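You operate a simulated robot arm through the tools that you are given. There is no shell and no other tool. Be economical: measure what you need, move in short steps, check, and stop when the job is done.

Carry out the task below with a simulated robot arm. There is one attempt and no reset: what you move stays moved.

TASK
Take the black corner block and put it on the yellow sachet. Put the can that says "slide oil" from the top of the padded table on the top of the green machine and the can marked "OAK" on the yellow tray on the red table. Take the blue tape on the top of the padded table and put it away on the fourth shelf from the bottom of the steel shelving. Put the 6 steel block from the top of the green table on the top of the orange cabinet and the 8 steel block on the top of the steel bench. Stack the orange can that says "soft" from the top of the green counter on top of the orange can labelled "MID". Do these in any order. Set down upright: can, steel block.

Only the result counts: the job must be done as asked and must still hold three seconds after the hand-in. Knocking over, shifting, dropping, spilling or breaking anything else fails it.

THE ROBOT
A 6-joint arm with a four-finger gripper on a trunk, on a base that drives. Base frame: it is fixed to the floor where the robot stands at the start and does not move with it; the origin is under the middle of the robot, x ahead of it, y to its left, z up; the surface under the hand at the start is at about z = 0.494. Readings come in m, degrees, newtons and seconds.
Its first joint turns from -166.0 to 166.0 degrees. Places, roughly: black corner block [0.75, 0, 0.5]; blue can, brown can, green can [2, 0.25, 0.5]; blue tape (10x10x5 cm) [2.6, 0.5, 0.5]; fourth shelf of the steel shelving [7.6, 4.1, 1.3]; orange can [11.25, -2, 1]; steel block [1.5, -3, 0.75]; top of the green machine [5, -2.9, 0.7]; top of the orange cabinet [2.2, -2.4, 0.4]; top of the steel bench [-1, -2, 0.8]; yellow sachet [0.75, 0.5, 0.5]; yellow tray on the red table (22x12 cm) [2.06, -4.4, 0.86]. Payload 3.67 kg.
The TCP is the grasp point between the finger pads, 0.028 m short of the fingertips. In the tool frame z runs along the fingers and y along their closing line. The gripper opens to 0.112 m. The gripper's body begins 0.073 m behind the TCP.
Orientation is that of the tool frame in the base frame, as [roll, pitch, yaw] about the fixed x, y, z axes, in that order (R = Rz(yaw) Ry(pitch) Rx(roll)). With the fingers straight down and closing along the base's y, the tool's x points along the base's -x, its y along +y and its z along -z.

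THE INTERFACE
- The arm moves only by the tool servo_tool. Its argument "motion" is a list of rows, each a list of 7 numbers: the turn, a rotation vector about the tool's x, y, z in units of 8 degrees (1.0 is 8 degrees), then the shift along the tool's x, y, z in units of 50 mm (1.0 is 50 mm), then the gripper command, from -1 (shut) to 1 (fully open), values between in proportion. In form: [[rx, ry, rz, tx, ty, tz, gripper], ...]. A call has 1 to 10 rows; each row shifts and turns the commanded pose from where the row before left it, along the tool's axes as they then stand. A call with a number of a shift or a turn outside -1 to 1 is refused whole. A row lasts 0.2 s, in which the tool goes at most 0.05 m and 8.6 degrees; a call with a longer step from one row to the next is refused whole, and so is a gripper value outside its range. A pose out of reach is approached as far as the arm can. The call stops where the force on the tool passes 40 N (or 10 N more than at its start, if that is more) or the arm is blocked; 0.2 s more then pass. Each finger halts on what it meets, pressing with about 44 N; the grip force reading is that of the motor and also rises with nothing between the fingers. The clock runs only during rows and for 0.2 s after the last one: add rows that do not move to give the fingers time. It gives the time, the measured TCP pose, the force on the tool (base axes), the opening and the grip force at its end, in the units of the frame above (readings bear some noise), with the torque about the TCP (base axes, N m) and any sound that the robot's microphone picked up.
- Cameras (640 x 400 px; columns grow to the right, rows downward): "scene" is now at [0.0959, 0.2463, 1.334]; the picture's right is [0.40, -0.92, 0.00], its down [-0.68, -0.30, -0.67] and it looks along [0.61, 0.26, -0.75] (base axes); focal length 278 px, centre (320, 200). "wrist" rides on the gripper at [0.06, -0.018, -0.104] in the tool frame; the picture's right is [0.29, 0.96, 0.00], its down [-0.80, 0.24, -0.55] and it looks along [-0.53, 0.16, 0.83] (tool axes); focal length 234 px, centre (320, 200). There is no depth. A picture from a camera that has moved, and an enlarged one, comes with that camera's place and axes in the base frame and with its lens. The place of the scene camera against the robot may be out by one fixed shift of up to 0.025 m in any direction.
- get_image(camera): a new picture of that camera. The clock stands still meanwhile.
- steer(legs): drives the robot by 1 to 6 legs, each [ahead, left, turn to the left] in m, m and degrees, along the robot's own axes; the way and the turn of a leg run together, so that a leg with both is an arc; at most 1.5 m and 180 degrees a leg. The arm and the cameras ride along, it lands a little off, and it stops where it bumps. It gives what a move gives.
- head_to(pan, tilt): turns the head with the scene camera to pan (to the left, within 143 degrees either way) and tilt (down, from -29 to 69), counted from straight ahead of the robot. It gives what a move gives.
- zoom(camera, box): a new picture of the part [left, top, right, bottom] of that camera's present view, enlarged. The clock stands still meanwhile.
- sign_off(): hands the job in; it is judged then, once.

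Go step by step. Nothing tells you exact positions but the pictures and the camera data: compare them with the known pose of the tool, close in by small moves and look again before you grip or let go. The budget is 207 turns and 192 pictures, counting those below and the enlarged ones. Unless the task says otherwise, let go and move clear before handing in, and close with one line.

The tools are called after "Call:" as name(argument=value, ...) on one line, values as JSON. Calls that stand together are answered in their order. servo_tool: Moves the arm, as the interface text tells. Its arguments: {"type":"object","properties":{"motion":{"type":"array","items":{"type":"array","items":{"type":"number"}}}},"required":["motion"]} The other tools are called the same way: steer (legs) drives the base; head_to (pan, tilt) turns the head that bears the scene camera; get_image (camera) takes a picture; zoom (camera, box) takes an enlarged picture of a part of a camera's view; sign_off () hands the job in.

At the start:

```text
time: 0.0
eef_pos: [0.5641, 0.2663, 0.7928]
tcp_rot: [179.9, 0.0, 179.9]
ft_force: [-0.7, 0.0, 0.5]
wrist_torque: [0.01, 0.0, 0.01]
gripper_width: 0.1123
gripper_force: 0.0
robot x, y, heading: [0.0011, -0.002, -0.0]
head pan, tilt: [23.5, 48.3]
```

scene: 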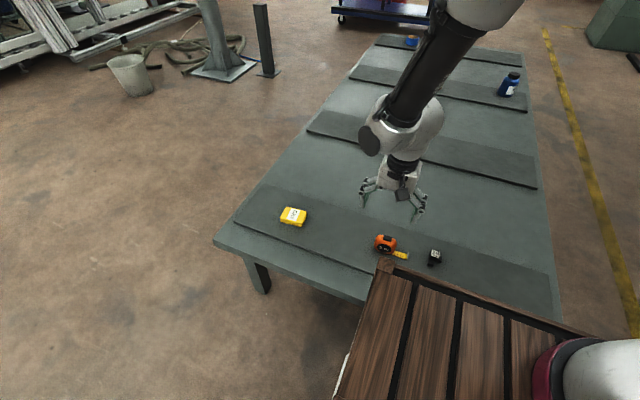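
wrist: 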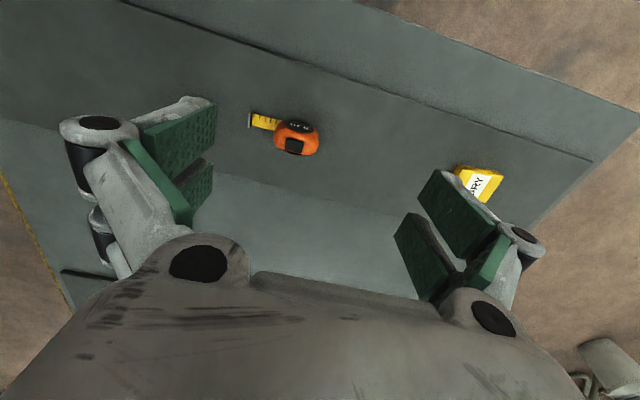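

The padded table is ahead, with the black block, an orange tape measure and the yellow sachet on its near end. I'll zoom in on these first.

Call:
zoom(camera="scene", box=[240, 180, 480, 330])

Call:
zoom(camera="scene", box=[340, 20, 560, 157])

```text
2.67 times, centred on (360, 255) of scene
camera zoom: at [0.0959, 0.2463, 1.334], right [0.4, -0.92, 0.0], down [-0.68, -0.3, -0.67], along [0.61, 0.26, -0.75], focal length 741 px, centre (213, 53)
```

zoom: 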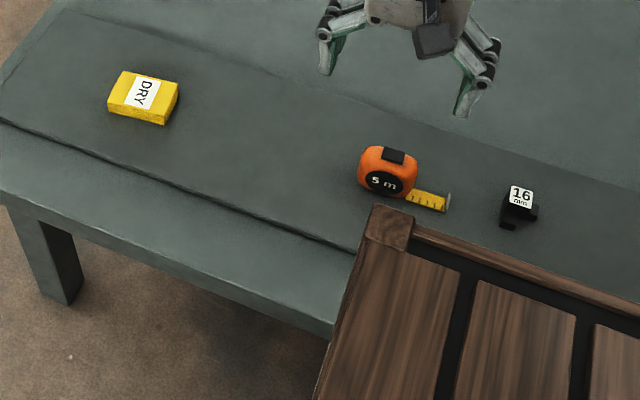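

```text
2.91 times, centred on (450, 88) of scene
camera zoom: at [0.0959, 0.2463, 1.334], right [0.4, -0.92, 0.0], down [-0.68, -0.3, -0.67], along [0.61, 0.26, -0.75], focal length 808 px, centre (-58, 524)
```

zoom: 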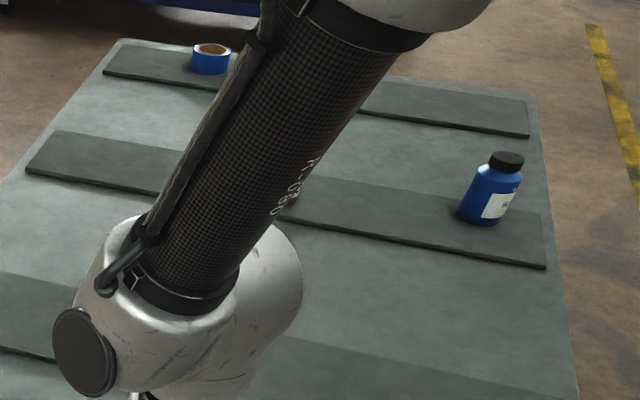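

The wrist view puts the block near (0.66, 0.09), so the scene camera seems to read about 2.5 cm long in x. I'm moving the hand above it for a closer look.

Call:
servo_tool(motion=[[0, 0, 0, -0.224, -0.704, 0.372, 1], [0, 0, 0, -0.224, -0.704, 0.372, 1], [0, 0, 0, -0.224, -0.704, 0.372, 1], [0, 0, 0, -0.224, -0.704, 0.372, 1], [0, 0, 0, -0.224, -0.704, 0.372, 1], [0, 0, 0, 0, 0, 0, 1]])

Call:
get_image(camera="wrist")

Call:
get_image(camera="scene")

```text
time: 1.4
eef_pos: [0.6221, 0.0894, 0.6981]
tcp_rot: [179.9, 0.0, 179.9]
ft_force: [0.6, -0.2, 0.5]
wrist_torque: [0.01, -0.02, 0.02]
gripper_width: 0.1118
gripper_force: 0.1
robot x, y, heading: [-0.0015, -0.0009, -0.2]
head pan, tilt: [23.5, 48.3]
```

```text
187 pictures are left
camera wrist: at [0.5642, 0.0716, 0.8033], right [-0.29, 0.96, 0.0], down [0.8, 0.24, 0.55], along [0.53, 0.16, -0.83], focal length 234 px, centre (320, 200)
```

wrist: 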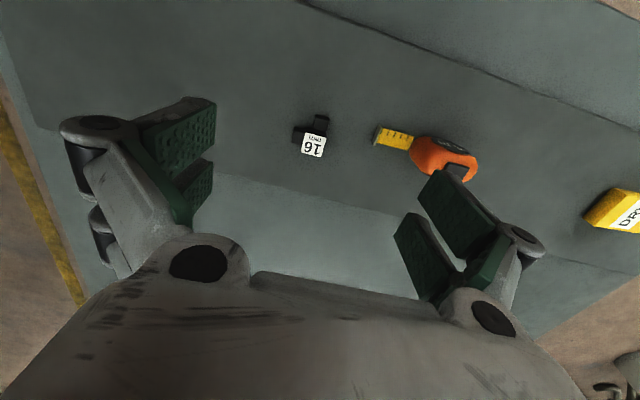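

```text
186 pictures are left
camera scene: at [0.0959, 0.2463, 1.334], right [0.4, -0.92, 0.0], down [-0.68, -0.3, -0.67], along [0.61, 0.26, -0.75], focal length 278 px, centre (320, 200)
```

scene: 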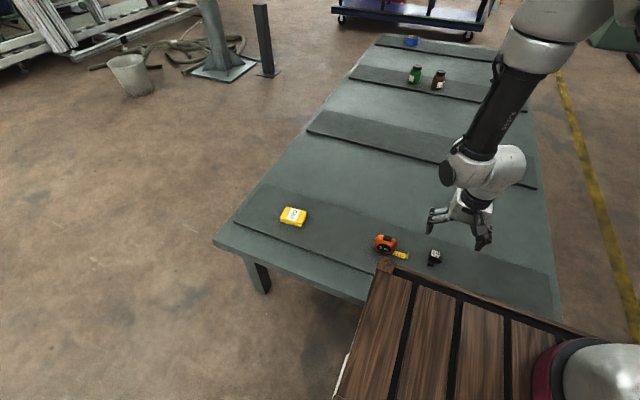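

Call:
zoom(camera="wrist", box=[240, 80, 400, 180])

```text
4.00 times, centred on (320, 130) of wrist
camera zoom: at [0.5642, 0.0716, 0.8033], right [-0.29, 0.96, 0.0], down [0.8, 0.24, 0.55], along [0.53, 0.16, -0.83], focal length 937 px, centre (320, 480)
```

zoom: 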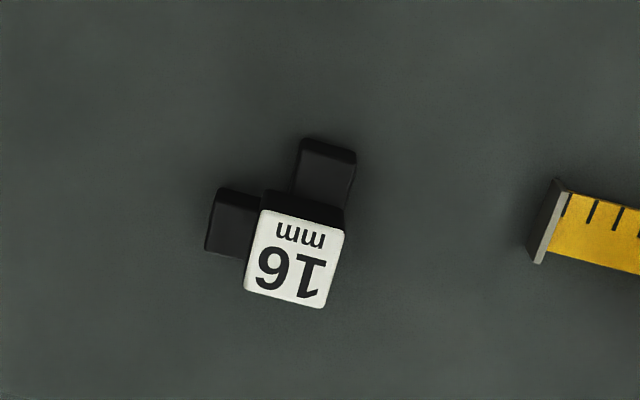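

The block is a three-armed corner with its labelled post upright at about (0.661, 0.093), and the low arms point toward −x and −y. I'll come down above the post and check before gripping its upper half.

Call:
servo_tool(motion=[[0, 0, 0, -0.26, 0.024, 0.79, 1], [0, 0, 0, -0.26, 0.024, 0.79, 1], [0, 0, 0, -0.26, 0.024, 0.79, 1], [0, 0, -0.4, 0, 0, 0, 1], [0, 0, 0, 0, 0, 0, 1]])

Call:
get_image(camera="wrist")

Call:
zoom(camera="scene", box=[360, 180, 520, 280])

```text
time: 2.6
eef_pos: [0.6611, 0.0936, 0.5806]
tcp_rot: [180.0, 0.0, -176.8]
ft_force: [-0.5, 0.2, -0.1]
wrist_torque: [-0.01, 0.0, 0.02]
gripper_width: 0.112
gripper_force: 0.0
robot x, y, heading: [-0.0027, -0.0016, -0.3]
head pan, tilt: [23.5, 48.3]
```

```text
184 pictures are left
camera wrist: at [0.6037, 0.0724, 0.6847], right [-0.34, 0.94, 0.0], down [0.78, 0.28, 0.55], along [0.52, 0.19, -0.83], focal length 234 px, centre (320, 200)
```

wrist: 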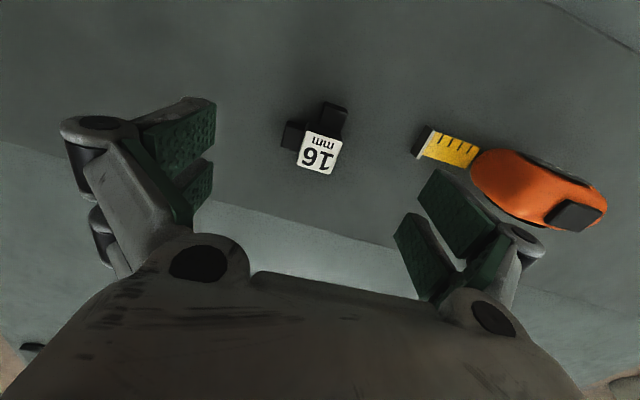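

```text
4.00 times, centred on (440, 230) of scene
camera zoom: at [0.0959, 0.2463, 1.334], right [0.4, -0.92, 0.0], down [-0.68, -0.3, -0.67], along [0.61, 0.26, -0.75], focal length 1111 px, centre (-160, 80)
```

zoom: 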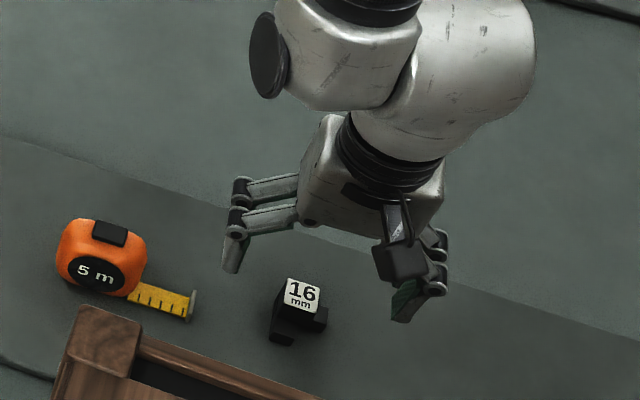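

The block's estimate holds at (0.662, 0.093). I'll grip it low, across the −y arm and the post, and narrow the fingers before coming down.

Call:
servo_tool(motion=[[0, 0, 0, 0, -0.16, 0, 0.5], [0, 0, 0, 0, 0, 0, 0.5], [0, 0, 0, 0, 0, 0.5, 0.5], [0, 0, 0, 0, 0, 0.3, 0.5], [0, 0, 0, 0, 0, 0.2, 0.5], [0, 0, 0, 0, 0, 0, 0.5]])

Call:
get_image(camera="wrist")

Call:
zoom(camera="scene", box=[360, 180, 520, 280])

```text
time: 4.0
eef_pos: [0.6587, 0.0837, 0.529]
tcp_rot: [-180.0, 0.0, -176.8]
ft_force: [0.0, -0.7, 0.4]
wrist_torque: [-0.03, -0.01, 0.0]
gripper_width: 0.084
gripper_force: 0.1
robot x, y, heading: [-0.0045, 0.0021, -0.1]
head pan, tilt: [23.5, 48.3]
```

```text
182 pictures are left
camera wrist: at [0.6019, 0.0629, 0.6346], right [-0.34, 0.94, 0.0], down [0.78, 0.28, 0.55], along [0.52, 0.19, -0.83], focal length 234 px, centre (320, 200)
```

wrist: 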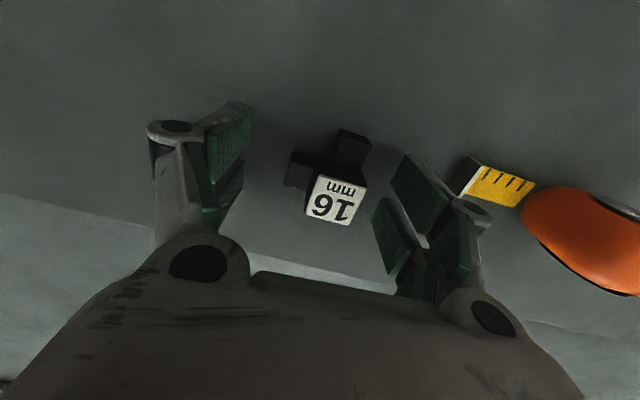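

```text
4.00 times, centred on (440, 230) of scene
camera zoom: at [0.0959, 0.2463, 1.334], right [0.4, -0.92, 0.0], down [-0.68, -0.3, -0.67], along [0.61, 0.26, -0.75], focal length 1111 px, centre (-160, 80)
```

zoom: 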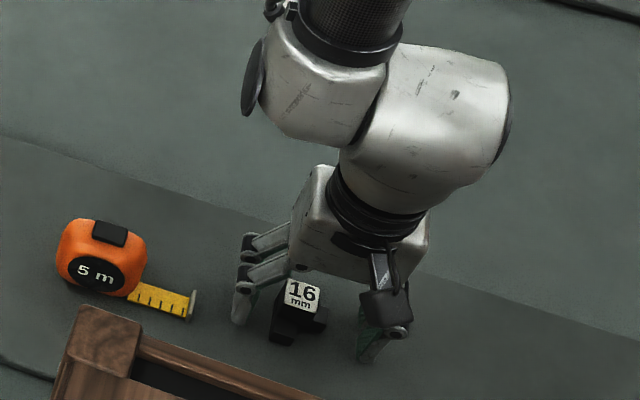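

The post and its −y arm are between the fingers. Closing now.

Call:
servo_tool(motion=[[0, 0, 0, -0.05, 0, 0.04, 0.5], [0, 0, 0, 0, 0, 0, -1], [0, 0, 0, 0, 0, 0, -1], [0, 0, 0, 0, 0, 0, -1], [0, 0, 0, 0, 0, -0.6, -1], [0, 0, 0, 0, 0, -1, -1], [0, 0, 0, 0, 0, 0, -1]])

Call:
get_image(camera="wrist")

```text
time: 5.6
eef_pos: [0.663, 0.0848, 0.6069]
tcp_rot: [-180.0, -0.1, -176.8]
ft_force: [-0.1, 0.4, 0.5]
wrist_torque: [0.0, 0.01, 0.06]
gripper_width: 0.0386
gripper_force: 43.8
robot x, y, heading: [0.0039, 0.0027, -0.2]
head pan, tilt: [23.5, 48.3]
```

```text
180 pictures are left
camera wrist: at [0.6054, 0.0652, 0.7115], right [-0.34, 0.94, 0.0], down [0.78, 0.28, 0.55], along [0.52, 0.19, -0.83], focal length 234 px, centre (320, 200)
```

wrist: 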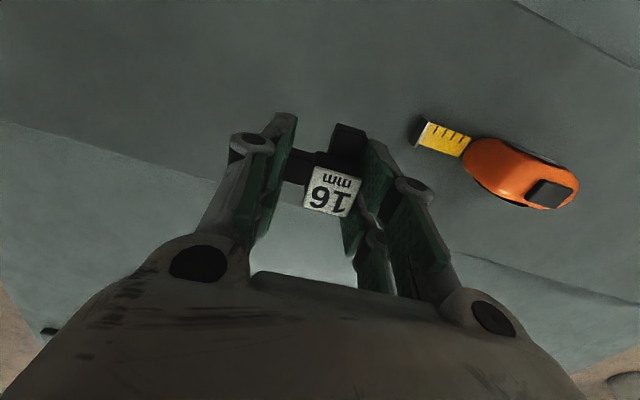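

The block is held, with a 39 mm span. Next I carry it over toward the sachet.

Call:
servo_tool(motion=[[0, 0, 0, 0.03, 0.9, -0.1, -1], [0, 0, 0, 0.03, 0.9, -0.1, -1], [0, 0, 0, 0.03, 0.9, -0.1, -1], [0, 0, 0, 0.03, 0.9, -0.1, -1], [0, 0, 0, 0.03, 0.9, -0.1, -1], [0, 0, 0, 0.03, 0.9, -0.1, -1], [0, 0, 0, 0.03, 0.9, -0.1, -1], [0, 0, 0, 0.03, 0.9, -0.1, -1], [0, 0, 0, 0.03, 0.9, -0.1, -1], [0, 0, 0, 0, 0, 0, -1]])

Call:
get_image(camera="wrist")

Call:
get_image(camera="scene")

```text
time: 7.8
eef_pos: [0.6292, 0.488, 0.653]
tcp_rot: [180.0, 0.0, -176.8]
ft_force: [-0.3, 0.7, 0.8]
wrist_torque: [-0.01, 0.03, 0.02]
gripper_width: 0.0386
gripper_force: 44.2
robot x, y, heading: [0.0023, 0.0004, -0.1]
head pan, tilt: [23.5, 48.3]
```

```text
179 pictures are left
camera wrist: at [0.5707, 0.4671, 0.7577], right [-0.34, 0.94, 0.0], down [0.78, 0.28, 0.55], along [0.52, 0.19, -0.83], focal length 234 px, centre (320, 200)
```

wrist: 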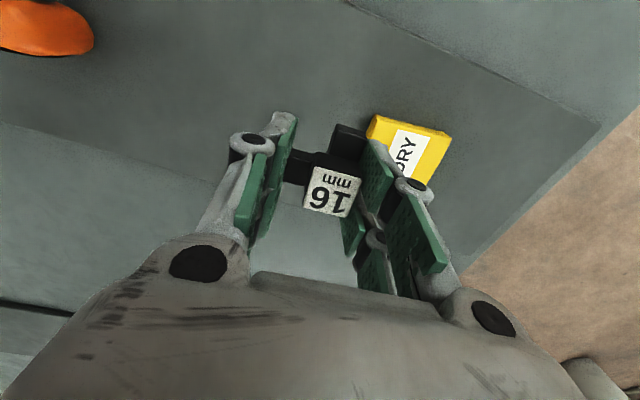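

```text
178 pictures are left
camera scene: at [0.0959, 0.2464, 1.334], right [0.4, -0.92, 0.0], down [-0.68, -0.3, -0.67], along [0.61, 0.27, -0.75], focal length 278 px, centre (320, 200)
```

scene: 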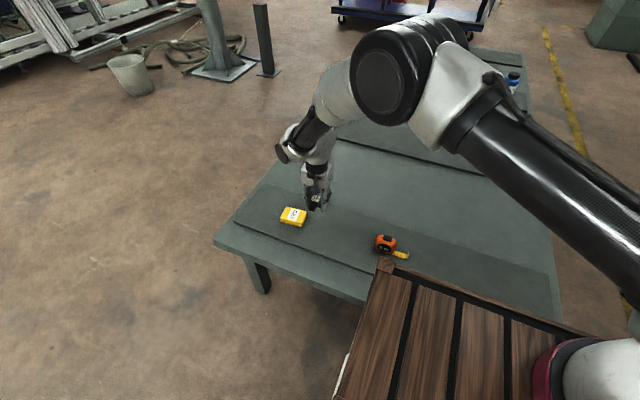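

The sachet is about at (0.63, 0.59). I'll zoom in to get its outline.

Call:
zoom(camera="scene", box=[260, 170, 356, 230])

Call:
zoom(camera="wrist", box=[320, 90, 480, 190])

```text
6.67 times, centred on (308, 200) of scene
camera zoom: at [0.0959, 0.2464, 1.334], right [0.4, -0.92, 0.0], down [-0.68, -0.3, -0.67], along [0.61, 0.27, -0.75], focal length 1852 px, centre (400, 200)
```

zoom: 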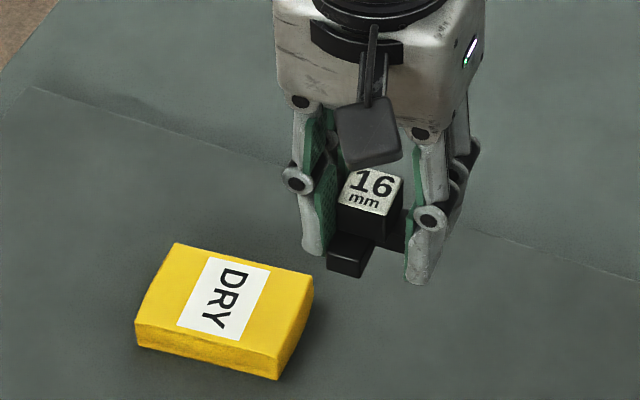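

```text
4.00 times, centred on (400, 140) of wrist
camera zoom: at [0.5707, 0.4671, 0.7577], right [-0.34, 0.94, 0.0], down [0.78, 0.28, 0.55], along [0.52, 0.19, -0.83], focal length 937 px, centre (0, 440)
```

zoom: 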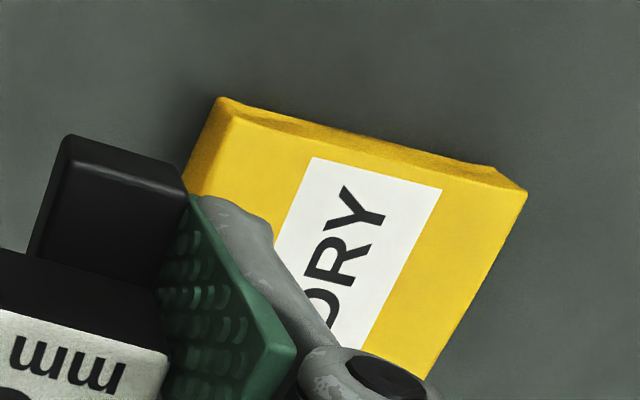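

The sachet's centre is about (0.635, 0.590) and its top near z 0.515. I'm moving over it and lowering most of the way.

Call:
servo_tool(motion=[[0, 0, 0, -0.125, 0.675, 0, -1], [0, 0, 0, -0.125, 0.675, 0, -1], [0, 0, 0, -0.125, 0.675, 0, -1], [0, 0, 0, 0, 0, 0.7, -1], [0, 0, 0, 0, 0, 0.7, -1], [0, 0, 0, 0, 0, 0, -1]])

Call:
zoom(camera="scene", box=[240, 170, 368, 250])

Call:
get_image(camera="wrist")

```text
time: 9.2
eef_pos: [0.6405, 0.5916, 0.5841]
tcp_rot: [-179.9, 0.0, -176.9]
ft_force: [0.2, -0.2, -1.6]
wrist_torque: [-0.01, 0.01, 0.01]
gripper_width: 0.0387
gripper_force: 43.8
robot x, y, heading: [0.0006, 0.0013, -0.1]
head pan, tilt: [23.5, 48.3]
```

```text
5.00 times, centred on (304, 210) of scene
camera zoom: at [0.0959, 0.2464, 1.334], right [0.4, -0.92, 0.0], down [-0.68, -0.3, -0.67], along [0.61, 0.26, -0.75], focal length 1389 px, centre (400, 150)
```

zoom: 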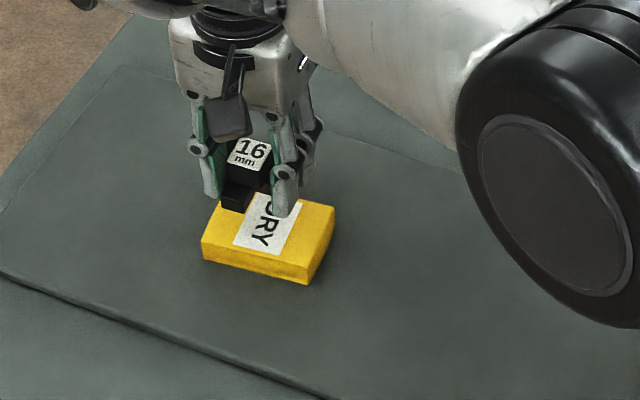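

```text
174 pictures are left
camera wrist: at [0.5826, 0.571, 0.6882], right [-0.34, 0.94, 0.0], down [0.78, 0.28, 0.55], along [0.52, 0.19, -0.83], focal length 234 px, centre (320, 200)
```

wrist: 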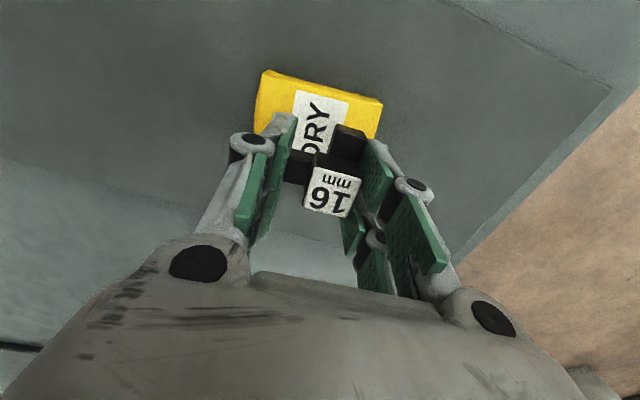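

It's aligned, so I'm lowering in small steps and watching the force.

Call:
servo_tool(motion=[[0, 0, 0, 0, -0.1, 0.2, -1], [0, 0, 0, 0, 0, 0.2, -1], [0, 0, 0, 0, 0, 0.12, -1], [0, 0, 0, 0, 0, 0.08, -1], [0, 0, 0, 0, 0, 0, -1]])

Call:
zoom(camera="scene", box=[256, 180, 352, 240])

```text
time: 10.4
eef_pos: [0.6396, 0.5853, 0.5556]
tcp_rot: [179.9, 0.1, -176.8]
ft_force: [-1.5, 1.9, 19.3]
wrist_torque: [-0.16, 0.15, -0.05]
gripper_width: 0.0386
gripper_force: 44.3
out of reach, approached as far as the arm can: row 4
robot x, y, heading: [-0.0019, 0.0006, 0.1]
head pan, tilt: [23.5, 48.3]
```

```text
6.67 times, centred on (304, 210) of scene
camera zoom: at [0.0953, 0.246, 1.3341], right [0.4, -0.92, 0.0], down [-0.68, -0.3, -0.67], along [0.61, 0.27, -0.75], focal length 1852 px, centre (427, 133)
```

zoom: 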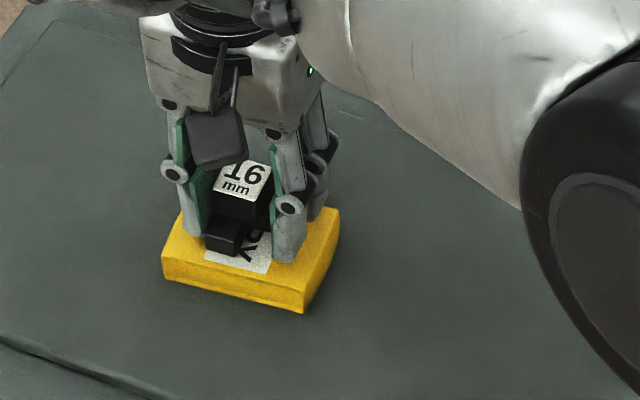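

It's in contact at 19 N, so I'll ease up slightly, open and rise.

Call:
servo_tool(motion=[[0, 0, 0, 0, 0, -0.06, -1], [0, 0, 0, 0, 0, 0, 0.1], [0, 0, 0, 0, 0, 0, 0.1], [0, 0, 0, 0, 0, -0.3, 0.2], [0, 0, 0, 0, 0, -0.7, 0.2], [0, 0, 0, 0, 0, -1, 0.2], [0, 0, 0, 0, 0, 0, 0.2]])

Call:
zoom(camera="scene", box=[256, 180, 352, 240])

```text
time: 12.0
eef_pos: [0.6403, 0.5815, 0.6596]
tcp_rot: [-180.0, 0.0, -176.7]
ft_force: [-0.3, -0.3, -0.3]
wrist_torque: [-0.02, 0.02, 0.0]
gripper_width: 0.0671
gripper_force: 0.1
robot x, y, heading: [-0.0037, 0.0015, 0.1]
head pan, tilt: [23.5, 48.3]
```

```text
6.67 times, centred on (304, 210) of scene
camera zoom: at [0.0959, 0.2464, 1.334], right [0.4, -0.92, 0.0], down [-0.68, -0.3, -0.67], along [0.61, 0.26, -0.75], focal length 1852 px, centre (427, 133)
```

zoom: 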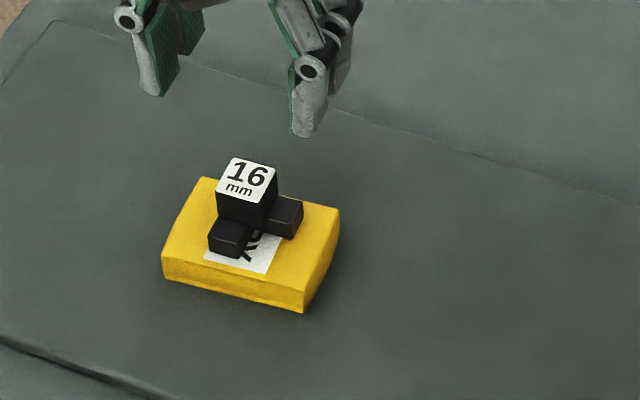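

The block sits steadily on the sachet. Before driving I'll retract the arm and look at the robot's own surroundings.

Call:
servo_tool(motion=[[0, 0, 0, 0.2, -0.9, -0.3, 0.2], [0, 0, 0, 0.2, -0.9, -0.3, 0.2], [0, 0, 0, 0.2, -0.9, -0.3, 0.2], [0, 0, 0, 0.2, -0.9, -0.3, 0.2], [0, 0, 0, 0.2, -0.9, -0.3, 0.2], [0, 0, 0, 0.2, -0.9, -0.3, 0.2], [0, 0, 0, 0.2, -0.9, -0.3, 0.2], [0, 0, 0, 0.2, -0.9, -0.3, 0.2], [0, 0, 0, 0.2, -0.9, -0.3, 0.2], [0, 0, 0, 0.2, -0.9, -0.3, 0.2]])

Call:
head_to(pan=-60, tilt=40)

Call:
get_image(camera="scene")

Call:
head_to(pan=60, tilt=55)

Call:
get_image(camera="scene")

Call:
head_to(pan=-20, tilt=10)

Call:
get_image(camera="scene")

```text
time: 14.2
eef_pos: [0.5617, 0.1304, 0.8082]
tcp_rot: [-179.9, 0.0, -176.7]
ft_force: [0.2, 0.6, -0.4]
wrist_torque: [-0.04, 0.01, -0.02]
gripper_width: 0.0674
gripper_force: 0.1
robot x, y, heading: [0.0008, -0.0042, 0.0]
head pan, tilt: [23.5, 48.3]
```

```text
time: 15.8
eef_pos: [0.5614, 0.1307, 0.8076]
tcp_rot: [180.0, 0.0, -176.8]
ft_force: [-1.2, 0.0, 0.4]
wrist_torque: [-0.01, 0.02, 0.0]
gripper_width: 0.0673
gripper_force: 0.1
robot x, y, heading: [-0.0019, 0.0034, -0.3]
head pan, tilt: [-60.0, 40.0]
```

```text
171 pictures are left
camera scene: at [0.0664, 0.1414, 1.3458], right [-0.87, -0.5, 0.0], down [-0.32, 0.56, -0.77], along [0.38, -0.66, -0.64], focal length 278 px, centre (320, 200)
```

scene: 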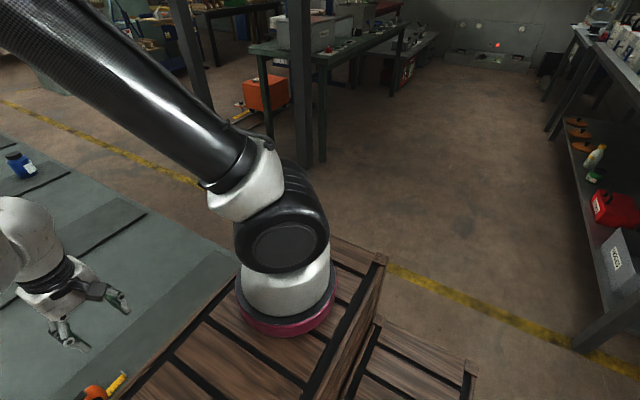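

```text
time: 17.8
eef_pos: [0.5608, 0.1307, 0.8079]
tcp_rot: [-179.9, 0.0, -176.8]
ft_force: [0.1, 0.0, -0.2]
wrist_torque: [-0.02, 0.0, -0.01]
gripper_width: 0.0671
gripper_force: 0.0
robot x, y, heading: [-0.0008, 0.0014, -0.0]
head pan, tilt: [60.0, 55.0]
```

```text
170 pictures are left
camera scene: at [0.0599, 0.2775, 1.3251], right [0.87, -0.5, 0.0], down [-0.41, -0.71, -0.57], along [0.29, 0.5, -0.82], focal length 278 px, centre (320, 200)
```

scene: 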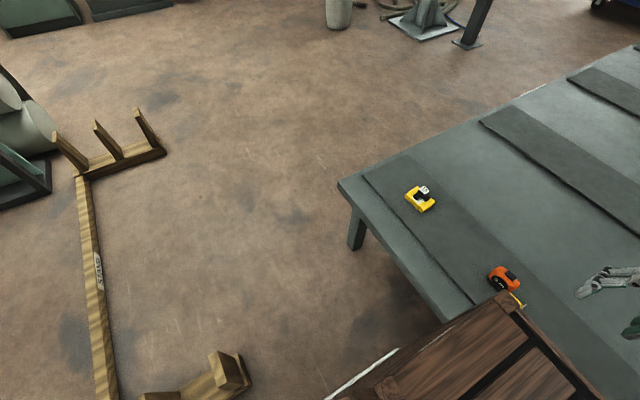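

```text
time: 19.3
eef_pos: [0.5608, 0.1311, 0.8076]
tcp_rot: [-179.9, 0.1, -176.8]
ft_force: [0.0, -0.2, 0.2]
wrist_torque: [-0.01, -0.01, 0.05]
gripper_width: 0.0673
gripper_force: 0.0
robot x, y, heading: [-0.0032, -0.001, 0.1]
head pan, tilt: [-20.0, 10.0]
```

```text
169 pictures are left
camera scene: at [0.1112, 0.1833, 1.3934], right [-0.34, -0.94, 0.0], down [-0.16, 0.06, -0.98], along [0.93, -0.34, -0.17], focal length 278 px, centre (320, 200)
```

scene: 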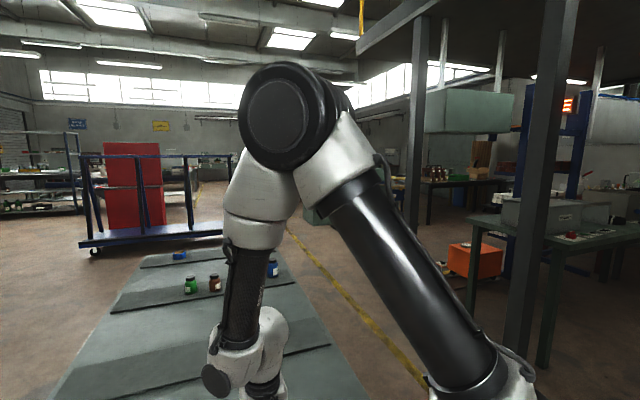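

The arm stands on a wooden crate-like base. I'll check behind and to the right before driving.

Call:
head_to(pan=-135, tilt=40)

Call:
get_image(camera="scene")

Call:
head_to(pan=140, tilt=40)

Call:
get_image(camera="scene")

Call:
head_to(pan=-85, tilt=15)

Call:
get_image(camera="scene")

```text
time: 21.2
eef_pos: [0.5602, 0.1308, 0.8082]
tcp_rot: [-180.0, 0.0, -176.7]
ft_force: [-0.3, 0.3, 0.1]
wrist_torque: [-0.03, -0.02, 0.0]
gripper_width: 0.0674
gripper_force: 0.1
robot x, y, heading: [0.0013, -0.0013, 0.2]
head pan, tilt: [-135.0, 40.0]
```

```text
168 pictures are left
camera scene: at [-0.0363, 0.1549, 1.3458], right [-0.71, 0.71, 0.0], down [0.45, 0.45, -0.77], along [-0.54, -0.54, -0.64], focal length 278 px, centre (320, 200)
```

scene: 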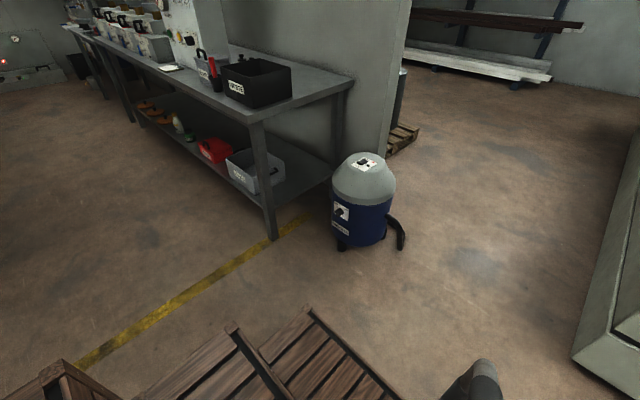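

```text
time: 25.0
eef_pos: [0.5622, 0.1299, 0.8076]
tcp_rot: [179.9, -0.1, -176.8]
ft_force: [0.4, 0.6, 0.2]
wrist_torque: [0.01, -0.01, -0.05]
gripper_width: 0.0673
gripper_force: 0.1
robot x, y, heading: [-0.0, 0.0008, -0.1]
head pan, tilt: [140.0, 40.0]
```

```text
167 pictures are left
camera scene: at [-0.0413, 0.2697, 1.3458], right [0.64, 0.77, 0.0], down [0.49, -0.41, -0.77], along [-0.59, 0.49, -0.64], focal length 278 px, centre (320, 200)
```

scene: 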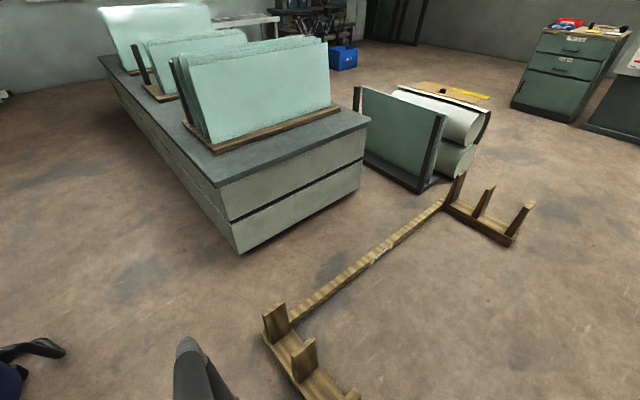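

```text
time: 28.3
eef_pos: [0.5606, 0.1296, 0.8086]
tcp_rot: [-179.9, 0.0, -176.8]
ft_force: [0.2, 0.5, -0.9]
wrist_torque: [-0.01, 0.01, 0.01]
gripper_width: 0.0671
gripper_force: 0.1
robot x, y, heading: [0.0013, -0.0011, 0.1]
head pan, tilt: [-85.0, 15.0]
```

```text
166 pictures are left
camera scene: at [0.032, 0.122, 1.3854], right [-1.0, -0.09, 0.0], down [-0.02, 0.26, -0.97], along [0.08, -0.96, -0.26], focal length 278 px, centre (320, 200)
```

scene: 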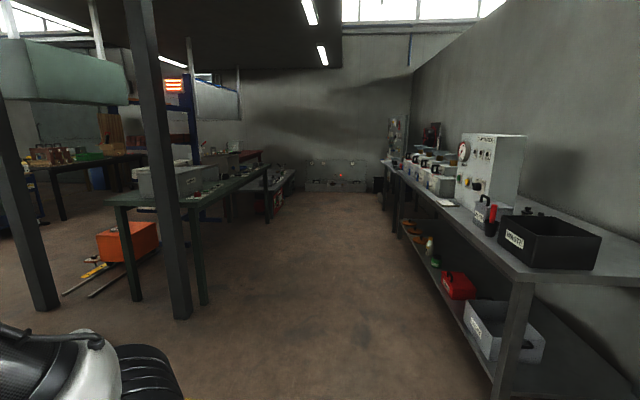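

The corridor on the table's right side (y −0.3 to −1.5) looks clear. I'll back up a little, strafe right and drive ahead along the table.

Call:
steer(legs=[[-0.2, 0, 0], [0, -0.85, 0], [1.2, 0, 0]])

Call:
head_to(pan=40, tilt=30)

Call:
get_image(camera="scene")

```text
time: 39.7
eef_pos: [1.5673, -0.7021, 0.8079]
tcp_rot: [179.9, 0.0, -175.5]
ft_force: [0.5, -0.8, -0.2]
wrist_torque: [-0.03, -0.01, 0.01]
gripper_width: 0.0669
gripper_force: 0.1
robot x, y, heading: [1.0081, -0.8453, 1.4]
head pan, tilt: [-85.0, 15.0]
```

```text
time: 41.8
eef_pos: [1.5687, -0.7011, 0.8082]
tcp_rot: [-180.0, 0.0, -175.5]
ft_force: [0.0, 0.5, 0.5]
wrist_torque: [-0.02, 0.01, 0.02]
gripper_width: 0.0674
gripper_force: 0.0
robot x, y, heading: [1.0109, -0.8451, 1.3]
head pan, tilt: [40.0, 30.0]
```

```text
165 pictures are left
camera scene: at [1.0971, -0.5691, 1.3611], right [0.66, -0.75, 0.0], down [-0.38, -0.33, -0.87], along [0.65, 0.57, -0.5], focal length 278 px, centre (320, 200)
```

scene: 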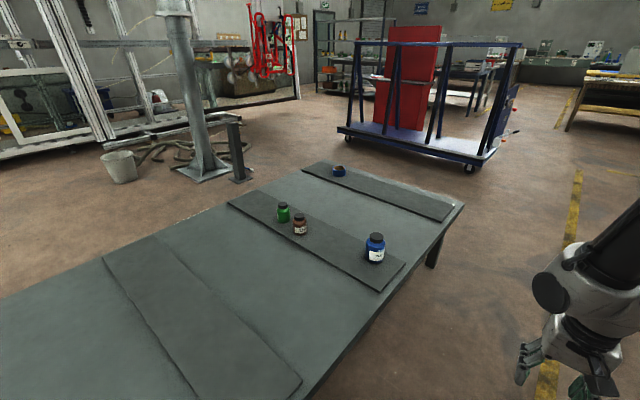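

Call:
zoom(camera="scene", box=[264, 190, 408, 280])

```text
4.44 times, centred on (336, 235) of scene
camera zoom: at [1.0971, -0.5691, 1.3611], right [0.66, -0.75, 0.0], down [-0.38, -0.33, -0.87], along [0.65, 0.57, -0.5], focal length 1235 px, centre (249, 44)
```

zoom: 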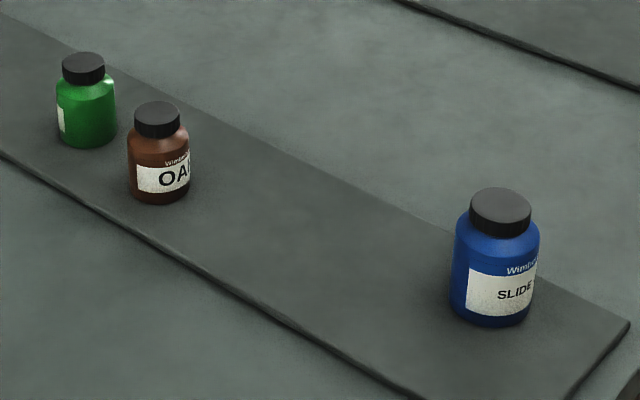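

The blue can reads "SLIDE…" and the brown one "OA…". I'll drive level with them and turn to face the table.

Call:
steer(legs=[[0.95, 0, 0], [0, 0, 88.5]])

Call:
head_to(pan=0, tilt=45)

Call:
get_image(camera="scene")

Call:
get_image(camera="wrist")

```text
time: 50.5
eef_pos: [1.847, -0.2622, 0.8079]
tcp_rot: [179.9, 0.1, -87.7]
ft_force: [0.0, -0.3, 0.1]
wrist_torque: [0.0, 0.04, 0.0]
gripper_width: 0.0673
gripper_force: 0.0
robot x, y, heading: [1.9674, -0.8242, 89.2]
head pan, tilt: [40.0, 30.0]
```

```text
time: 51.6
eef_pos: [1.8472, -0.2621, 0.8072]
tcp_rot: [179.9, 0.0, -87.7]
ft_force: [0.2, 0.3, 0.0]
wrist_torque: [0.0, 0.01, -0.03]
gripper_width: 0.0671
gripper_force: 0.0
robot x, y, heading: [1.969, -0.8265, 89.0]
head pan, tilt: [0.0, 45.0]
```

```text
163 pictures are left
camera scene: at [1.7593, -0.7202, 1.3386], right [1.0, -0.01, 0.0], down [-0.01, -0.71, -0.71], along [0.01, 0.71, -0.71], focal length 278 px, centre (320, 200)
```

scene: 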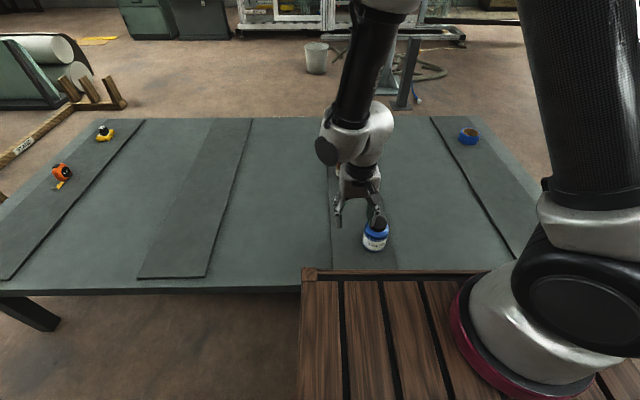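

```text
162 pictures are left
camera wrist: at [1.8687, -0.3208, 0.9127], right [-0.95, -0.33, 0.0], down [-0.27, 0.79, 0.55], along [-0.18, 0.52, -0.83], focal length 234 px, centre (320, 200)
```

wrist: 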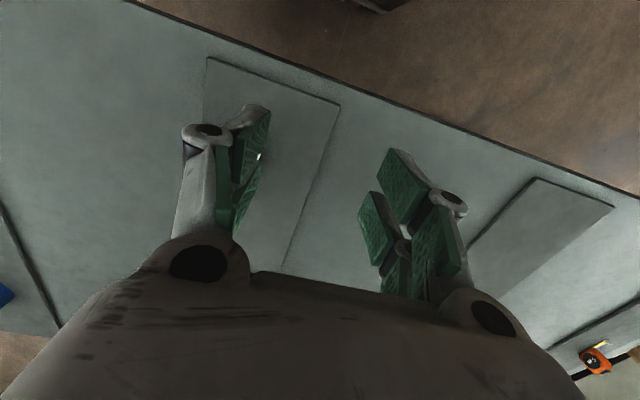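

The robot is in place, with the blue can at about (1.966, −0.13). I'll move the open hand above it.

Call:
servo_tool(motion=[[0, 0, 0, -0.625, -0.62, 0, 1], [0, 0, 0, -0.625, -0.62, 0, 1], [0, 0, 0, -0.625, -0.62, 0, 1], [0, 0, 0, -0.625, -0.62, 0, 1], [0, 0, 0, 0, 0, 0, 1]])

Call:
get_image(camera="scene")

Call:
get_image(camera="wrist")

```text
time: 52.8
eef_pos: [1.9677, -0.1337, 0.8052]
tcp_rot: [-179.9, 0.0, -87.8]
ft_force: [-0.8, 0.2, -0.3]
wrist_torque: [-0.01, -0.04, 0.0]
gripper_width: 0.112
gripper_force: 0.1
robot x, y, heading: [1.9685, -0.8244, 89.1]
head pan, tilt: [0.0, 45.0]
```

```text
161 pictures are left
camera scene: at [1.7594, -0.7202, 1.3385], right [1.0, -0.02, 0.0], down [-0.01, -0.71, -0.71], along [0.01, 0.71, -0.71], focal length 278 px, centre (320, 200)
```

scene: 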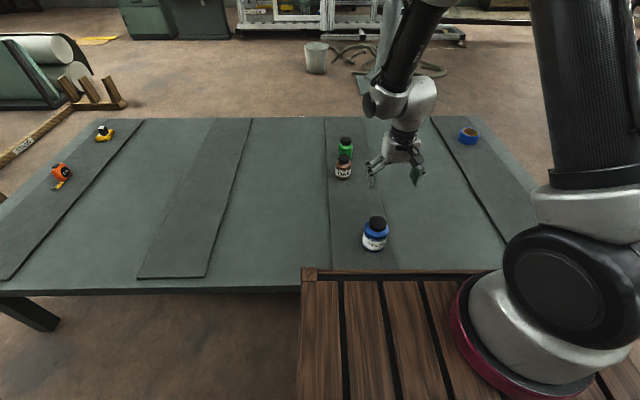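

```text
160 pictures are left
camera wrist: at [1.9882, -0.1926, 0.9105], right [-0.95, -0.33, 0.0], down [-0.27, 0.79, 0.55], along [-0.18, 0.52, -0.83], focal length 234 px, centre (320, 200)
```

wrist: 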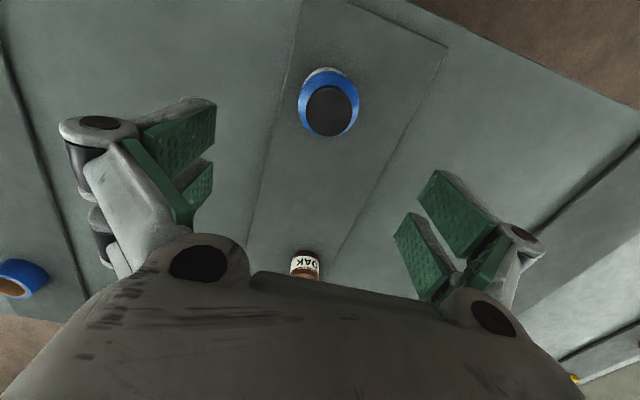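

The can's cap is at about (1.954, −0.138) with its top near z 0.63. I'll come down to just above the cap and recheck.

Call:
servo_tool(motion=[[0, 0, 0, 0.035, 0.14, 0.8, 1], [0, 0, 0, 0.035, 0.13, 0.8, 1], [0, 0, 0, 0, 0, 0.8, 1], [0, 0, 0, 0, 0, 0, 1]])

Call:
get_image(camera="wrist")

Call:
zoom(camera="scene", box=[304, 170, 448, 260])

```text
time: 53.8
eef_pos: [1.9526, -0.133, 0.6884]
tcp_rot: [179.9, 0.1, -87.7]
ft_force: [0.0, 0.4, -0.4]
wrist_torque: [-0.01, 0.01, 0.0]
gripper_width: 0.1122
gripper_force: 0.1
robot x, y, heading: [1.9665, -0.8244, 88.9]
head pan, tilt: [0.0, 45.0]
```

```text
159 pictures are left
camera wrist: at [1.9741, -0.1916, 0.7938], right [-0.95, -0.33, 0.0], down [-0.27, 0.79, 0.55], along [-0.18, 0.52, -0.83], focal length 234 px, centre (320, 200)
```

wrist: 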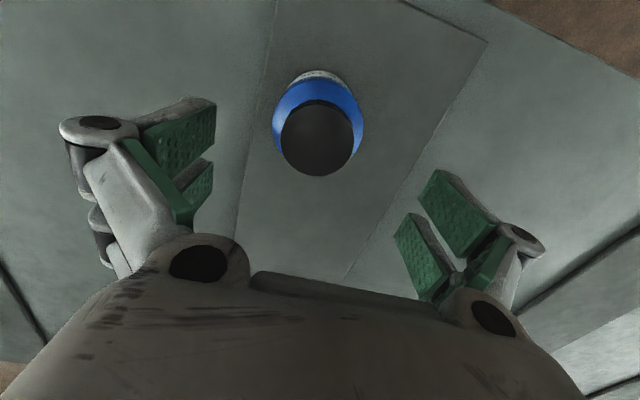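

```text
4.44 times, centred on (376, 215) of scene
camera zoom: at [1.7594, -0.7202, 1.3385], right [1.0, -0.02, 0.0], down [-0.01, -0.71, -0.71], along [0.01, 0.71, -0.71], focal length 1235 px, centre (71, 133)
```

zoom: 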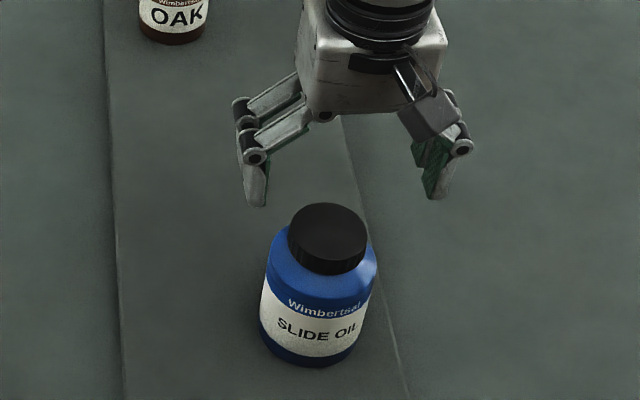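

The can is well centred between the fingers. I'm lowering around it in two stages.

Call:
servo_tool(motion=[[0, 0, 0, 0.06, -0.07, 0.6, 1], [0, 0, 0, 0, 0, 0.6, 1], [0, 0, 0, 0, 0, 0, 1]])

Call:
get_image(camera="wrist")

Call:
zoom(camera="scene", box=[304, 170, 448, 260])

```text
time: 54.6
eef_pos: [1.956, -0.1373, 0.6292]
tcp_rot: [-180.0, -0.1, -87.8]
ft_force: [-0.1, 0.5, -0.1]
wrist_torque: [0.01, 0.02, 0.05]
gripper_width: 0.112
gripper_force: 0.0
robot x, y, heading: [1.9675, -0.8285, 88.8]
head pan, tilt: [0.0, 45.0]
```

```text
157 pictures are left
camera wrist: at [1.9768, -0.1956, 0.7334], right [-0.95, -0.33, 0.0], down [-0.27, 0.79, 0.55], along [-0.18, 0.52, -0.83], focal length 234 px, centre (320, 200)
```

wrist: 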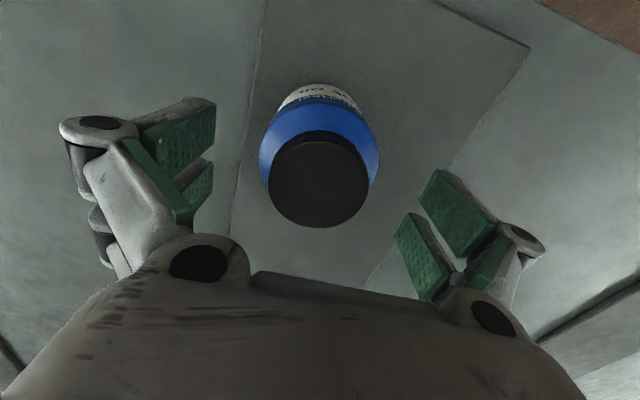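

```text
4.44 times, centred on (376, 215) of scene
camera zoom: at [1.7594, -0.7202, 1.3385], right [1.0, -0.02, 0.0], down [-0.01, -0.71, -0.71], along [0.01, 0.71, -0.71], focal length 1235 px, centre (71, 133)
```

zoom: 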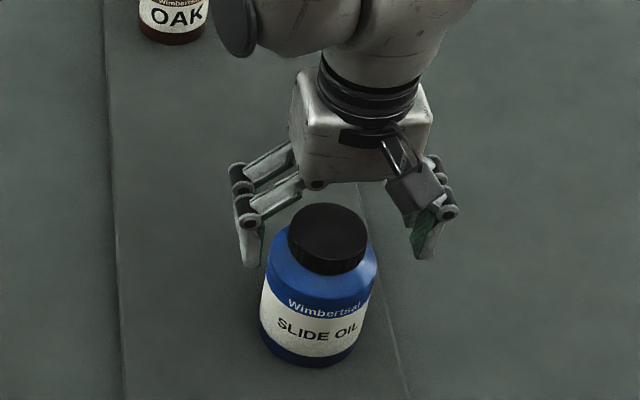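

It's still centred, and the cap top is near 0.61. I'm lowering to z about 0.565 and gripping.

Call:
servo_tool(motion=[[0, 0, 0, -0.1, 0.02, 0.5, 1], [0, 0, 0, 0, 0, 0.5, 1], [0, 0, 0, 0, 0, 0.28, 1], [0, 0, 0, 0, 0, 0, 1], [0, 0, 0, 0, 0, 0, -1], [0, 0, 0, 0, 0, 0, -1], [0, 0, 0, 0, 0, 0, -1]])

Call:
get_image(camera="wrist")

Call:
zoom(camera="scene", box=[304, 170, 448, 260])

```text
time: 56.2
eef_pos: [1.9551, -0.1304, 0.5649]
tcp_rot: [180.0, 0.0, -87.7]
ft_force: [-2.8, -1.6, -0.1]
wrist_torque: [-0.01, 0.34, 0.07]
gripper_width: 0.0783
gripper_force: 44.2
robot x, y, heading: [1.9696, -0.8247, 89.2]
head pan, tilt: [0.0, 45.0]
```

```text
155 pictures are left
camera wrist: at [1.9763, -0.1901, 0.67], right [-0.94, -0.33, 0.0], down [-0.27, 0.79, 0.55], along [-0.18, 0.52, -0.83], focal length 234 px, centre (320, 200)
```

wrist: 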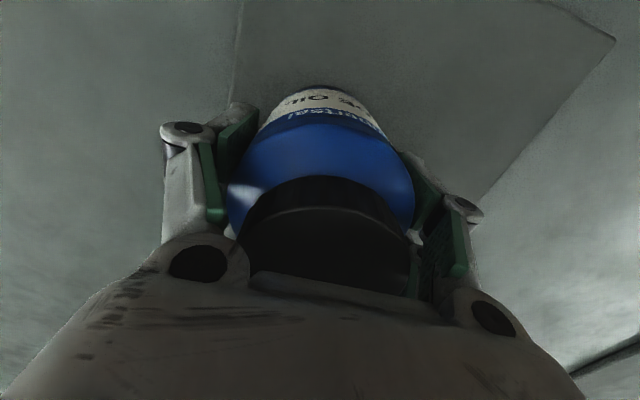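

```text
4.44 times, centred on (376, 215) of scene
camera zoom: at [1.7593, -0.7203, 1.3385], right [1.0, -0.02, 0.0], down [-0.01, -0.71, -0.71], along [0.01, 0.71, -0.71], focal length 1235 px, centre (71, 133)
```

zoom: 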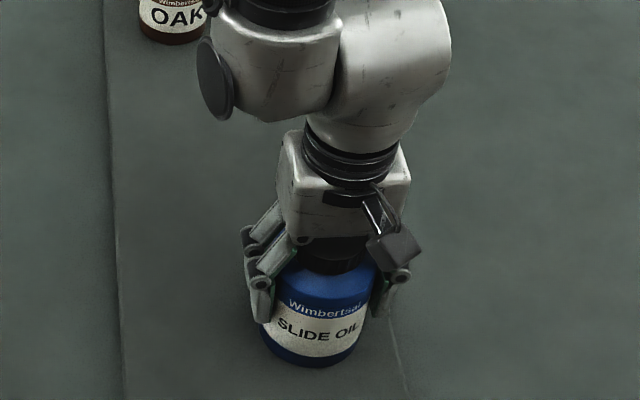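

The can is gripped at 78 mm. Lifting now.

Call:
servo_tool(motion=[[0, 0, 0, 0, 0, -0.4, -1], [0, 0, 0, 0, 0, -0.9, -1], [0, 0, 0, 0, 0, -0.9, -1], [0, 0, 0, 0, 0, -0.9, -1], [0, 0, 0, 0.6, 0, -0.7, -1], [0, 0, 0, 0.8, 0, -0.5, -1], [0, 0, 0, 0.8, 0, -0.5, -1], [0, 0, 0, 0, 0, 0, -1]])

Call:
get_image(camera="scene")

```text
time: 58.0
eef_pos: [1.9609, -0.242, 0.8051]
tcp_rot: [-180.0, 0.0, -87.8]
ft_force: [0.1, -0.2, -3.9]
wrist_torque: [0.0, 0.0, -0.01]
gripper_width: 0.0782
gripper_force: 44.4
robot x, y, heading: [1.9661, -0.8273, 89.2]
head pan, tilt: [0.0, 45.0]
```

```text
153 pictures are left
camera scene: at [1.7594, -0.72, 1.3385], right [1.0, -0.02, 0.0], down [-0.01, -0.71, -0.71], along [0.01, 0.71, -0.71], focal length 278 px, centre (320, 200)
```

scene: 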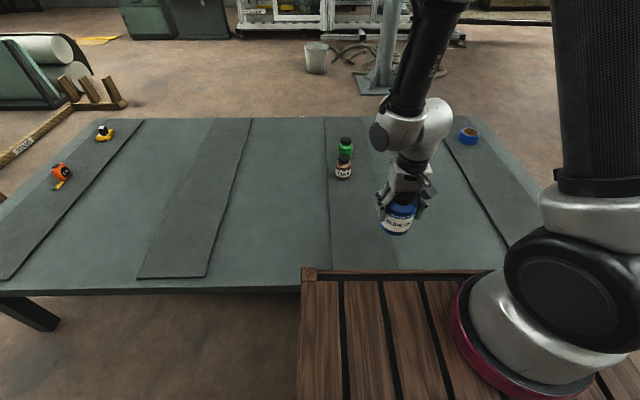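

The can is secure and weighs about 0.4 kg. I'll turn to face +x and look toward the green machine.

Call:
steer(legs=[[0, 0, -90]])

Call:
head_to(pan=-20, tilt=20)

Call:
get_image(camera="scene")

Call:
head_to(pan=-70, tilt=20)

Call:
get_image(camera="scene")

```text
time: 62.2
eef_pos: [2.5506, -0.8191, 0.8062]
tcp_rot: [179.9, 0.0, -177.8]
ft_force: [-0.2, 0.8, -2.8]
wrist_torque: [0.02, -0.01, -0.04]
gripper_width: 0.078
gripper_force: 43.9
robot x, y, heading: [1.9687, -0.8254, -1.1]
head pan, tilt: [0.0, 45.0]
```

```text
time: 63.1
eef_pos: [2.5523, -0.8193, 0.8069]
tcp_rot: [179.9, -0.1, -177.9]
ft_force: [0.1, 0.1, -2.9]
wrist_torque: [0.01, 0.0, 0.01]
gripper_width: 0.0782
gripper_force: 43.6
robot x, y, heading: [1.9711, -0.8268, -1.1]
head pan, tilt: [-20.0, 20.0]
```

```text
152 pictures are left
camera scene: at [2.0838, -0.6438, 1.3771], right [-0.36, -0.93, 0.0], down [-0.32, 0.12, -0.94], along [0.88, -0.34, -0.34], focal length 278 px, centre (320, 200)
```

scene: 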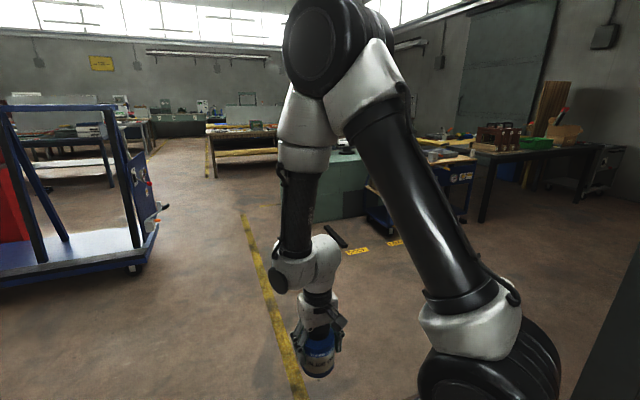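

```text
time: 64.3
eef_pos: [2.5514, -0.8185, 0.8065]
tcp_rot: [-179.9, 0.0, -177.8]
ft_force: [-0.7, 0.0, -2.7]
wrist_torque: [0.05, 0.02, -0.01]
gripper_width: 0.078
gripper_force: 44.1
robot x, y, heading: [1.9697, -0.8222, -1.1]
head pan, tilt: [-70.0, 20.0]
```

```text
151 pictures are left
camera scene: at [2.0272, -0.6985, 1.3772], right [-0.95, -0.33, 0.0], down [-0.11, 0.32, -0.94], along [0.31, -0.89, -0.34], focal length 278 px, centre (320, 200)
```

scene: 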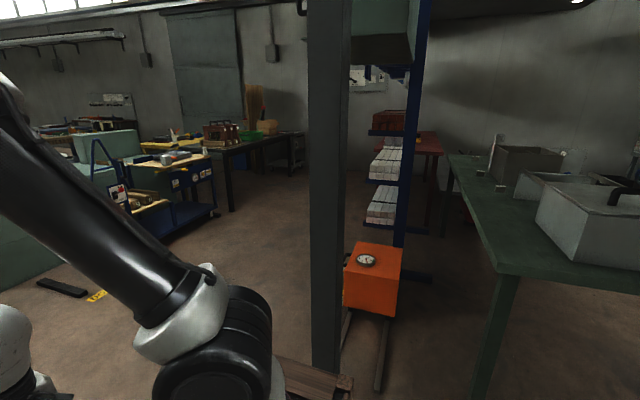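

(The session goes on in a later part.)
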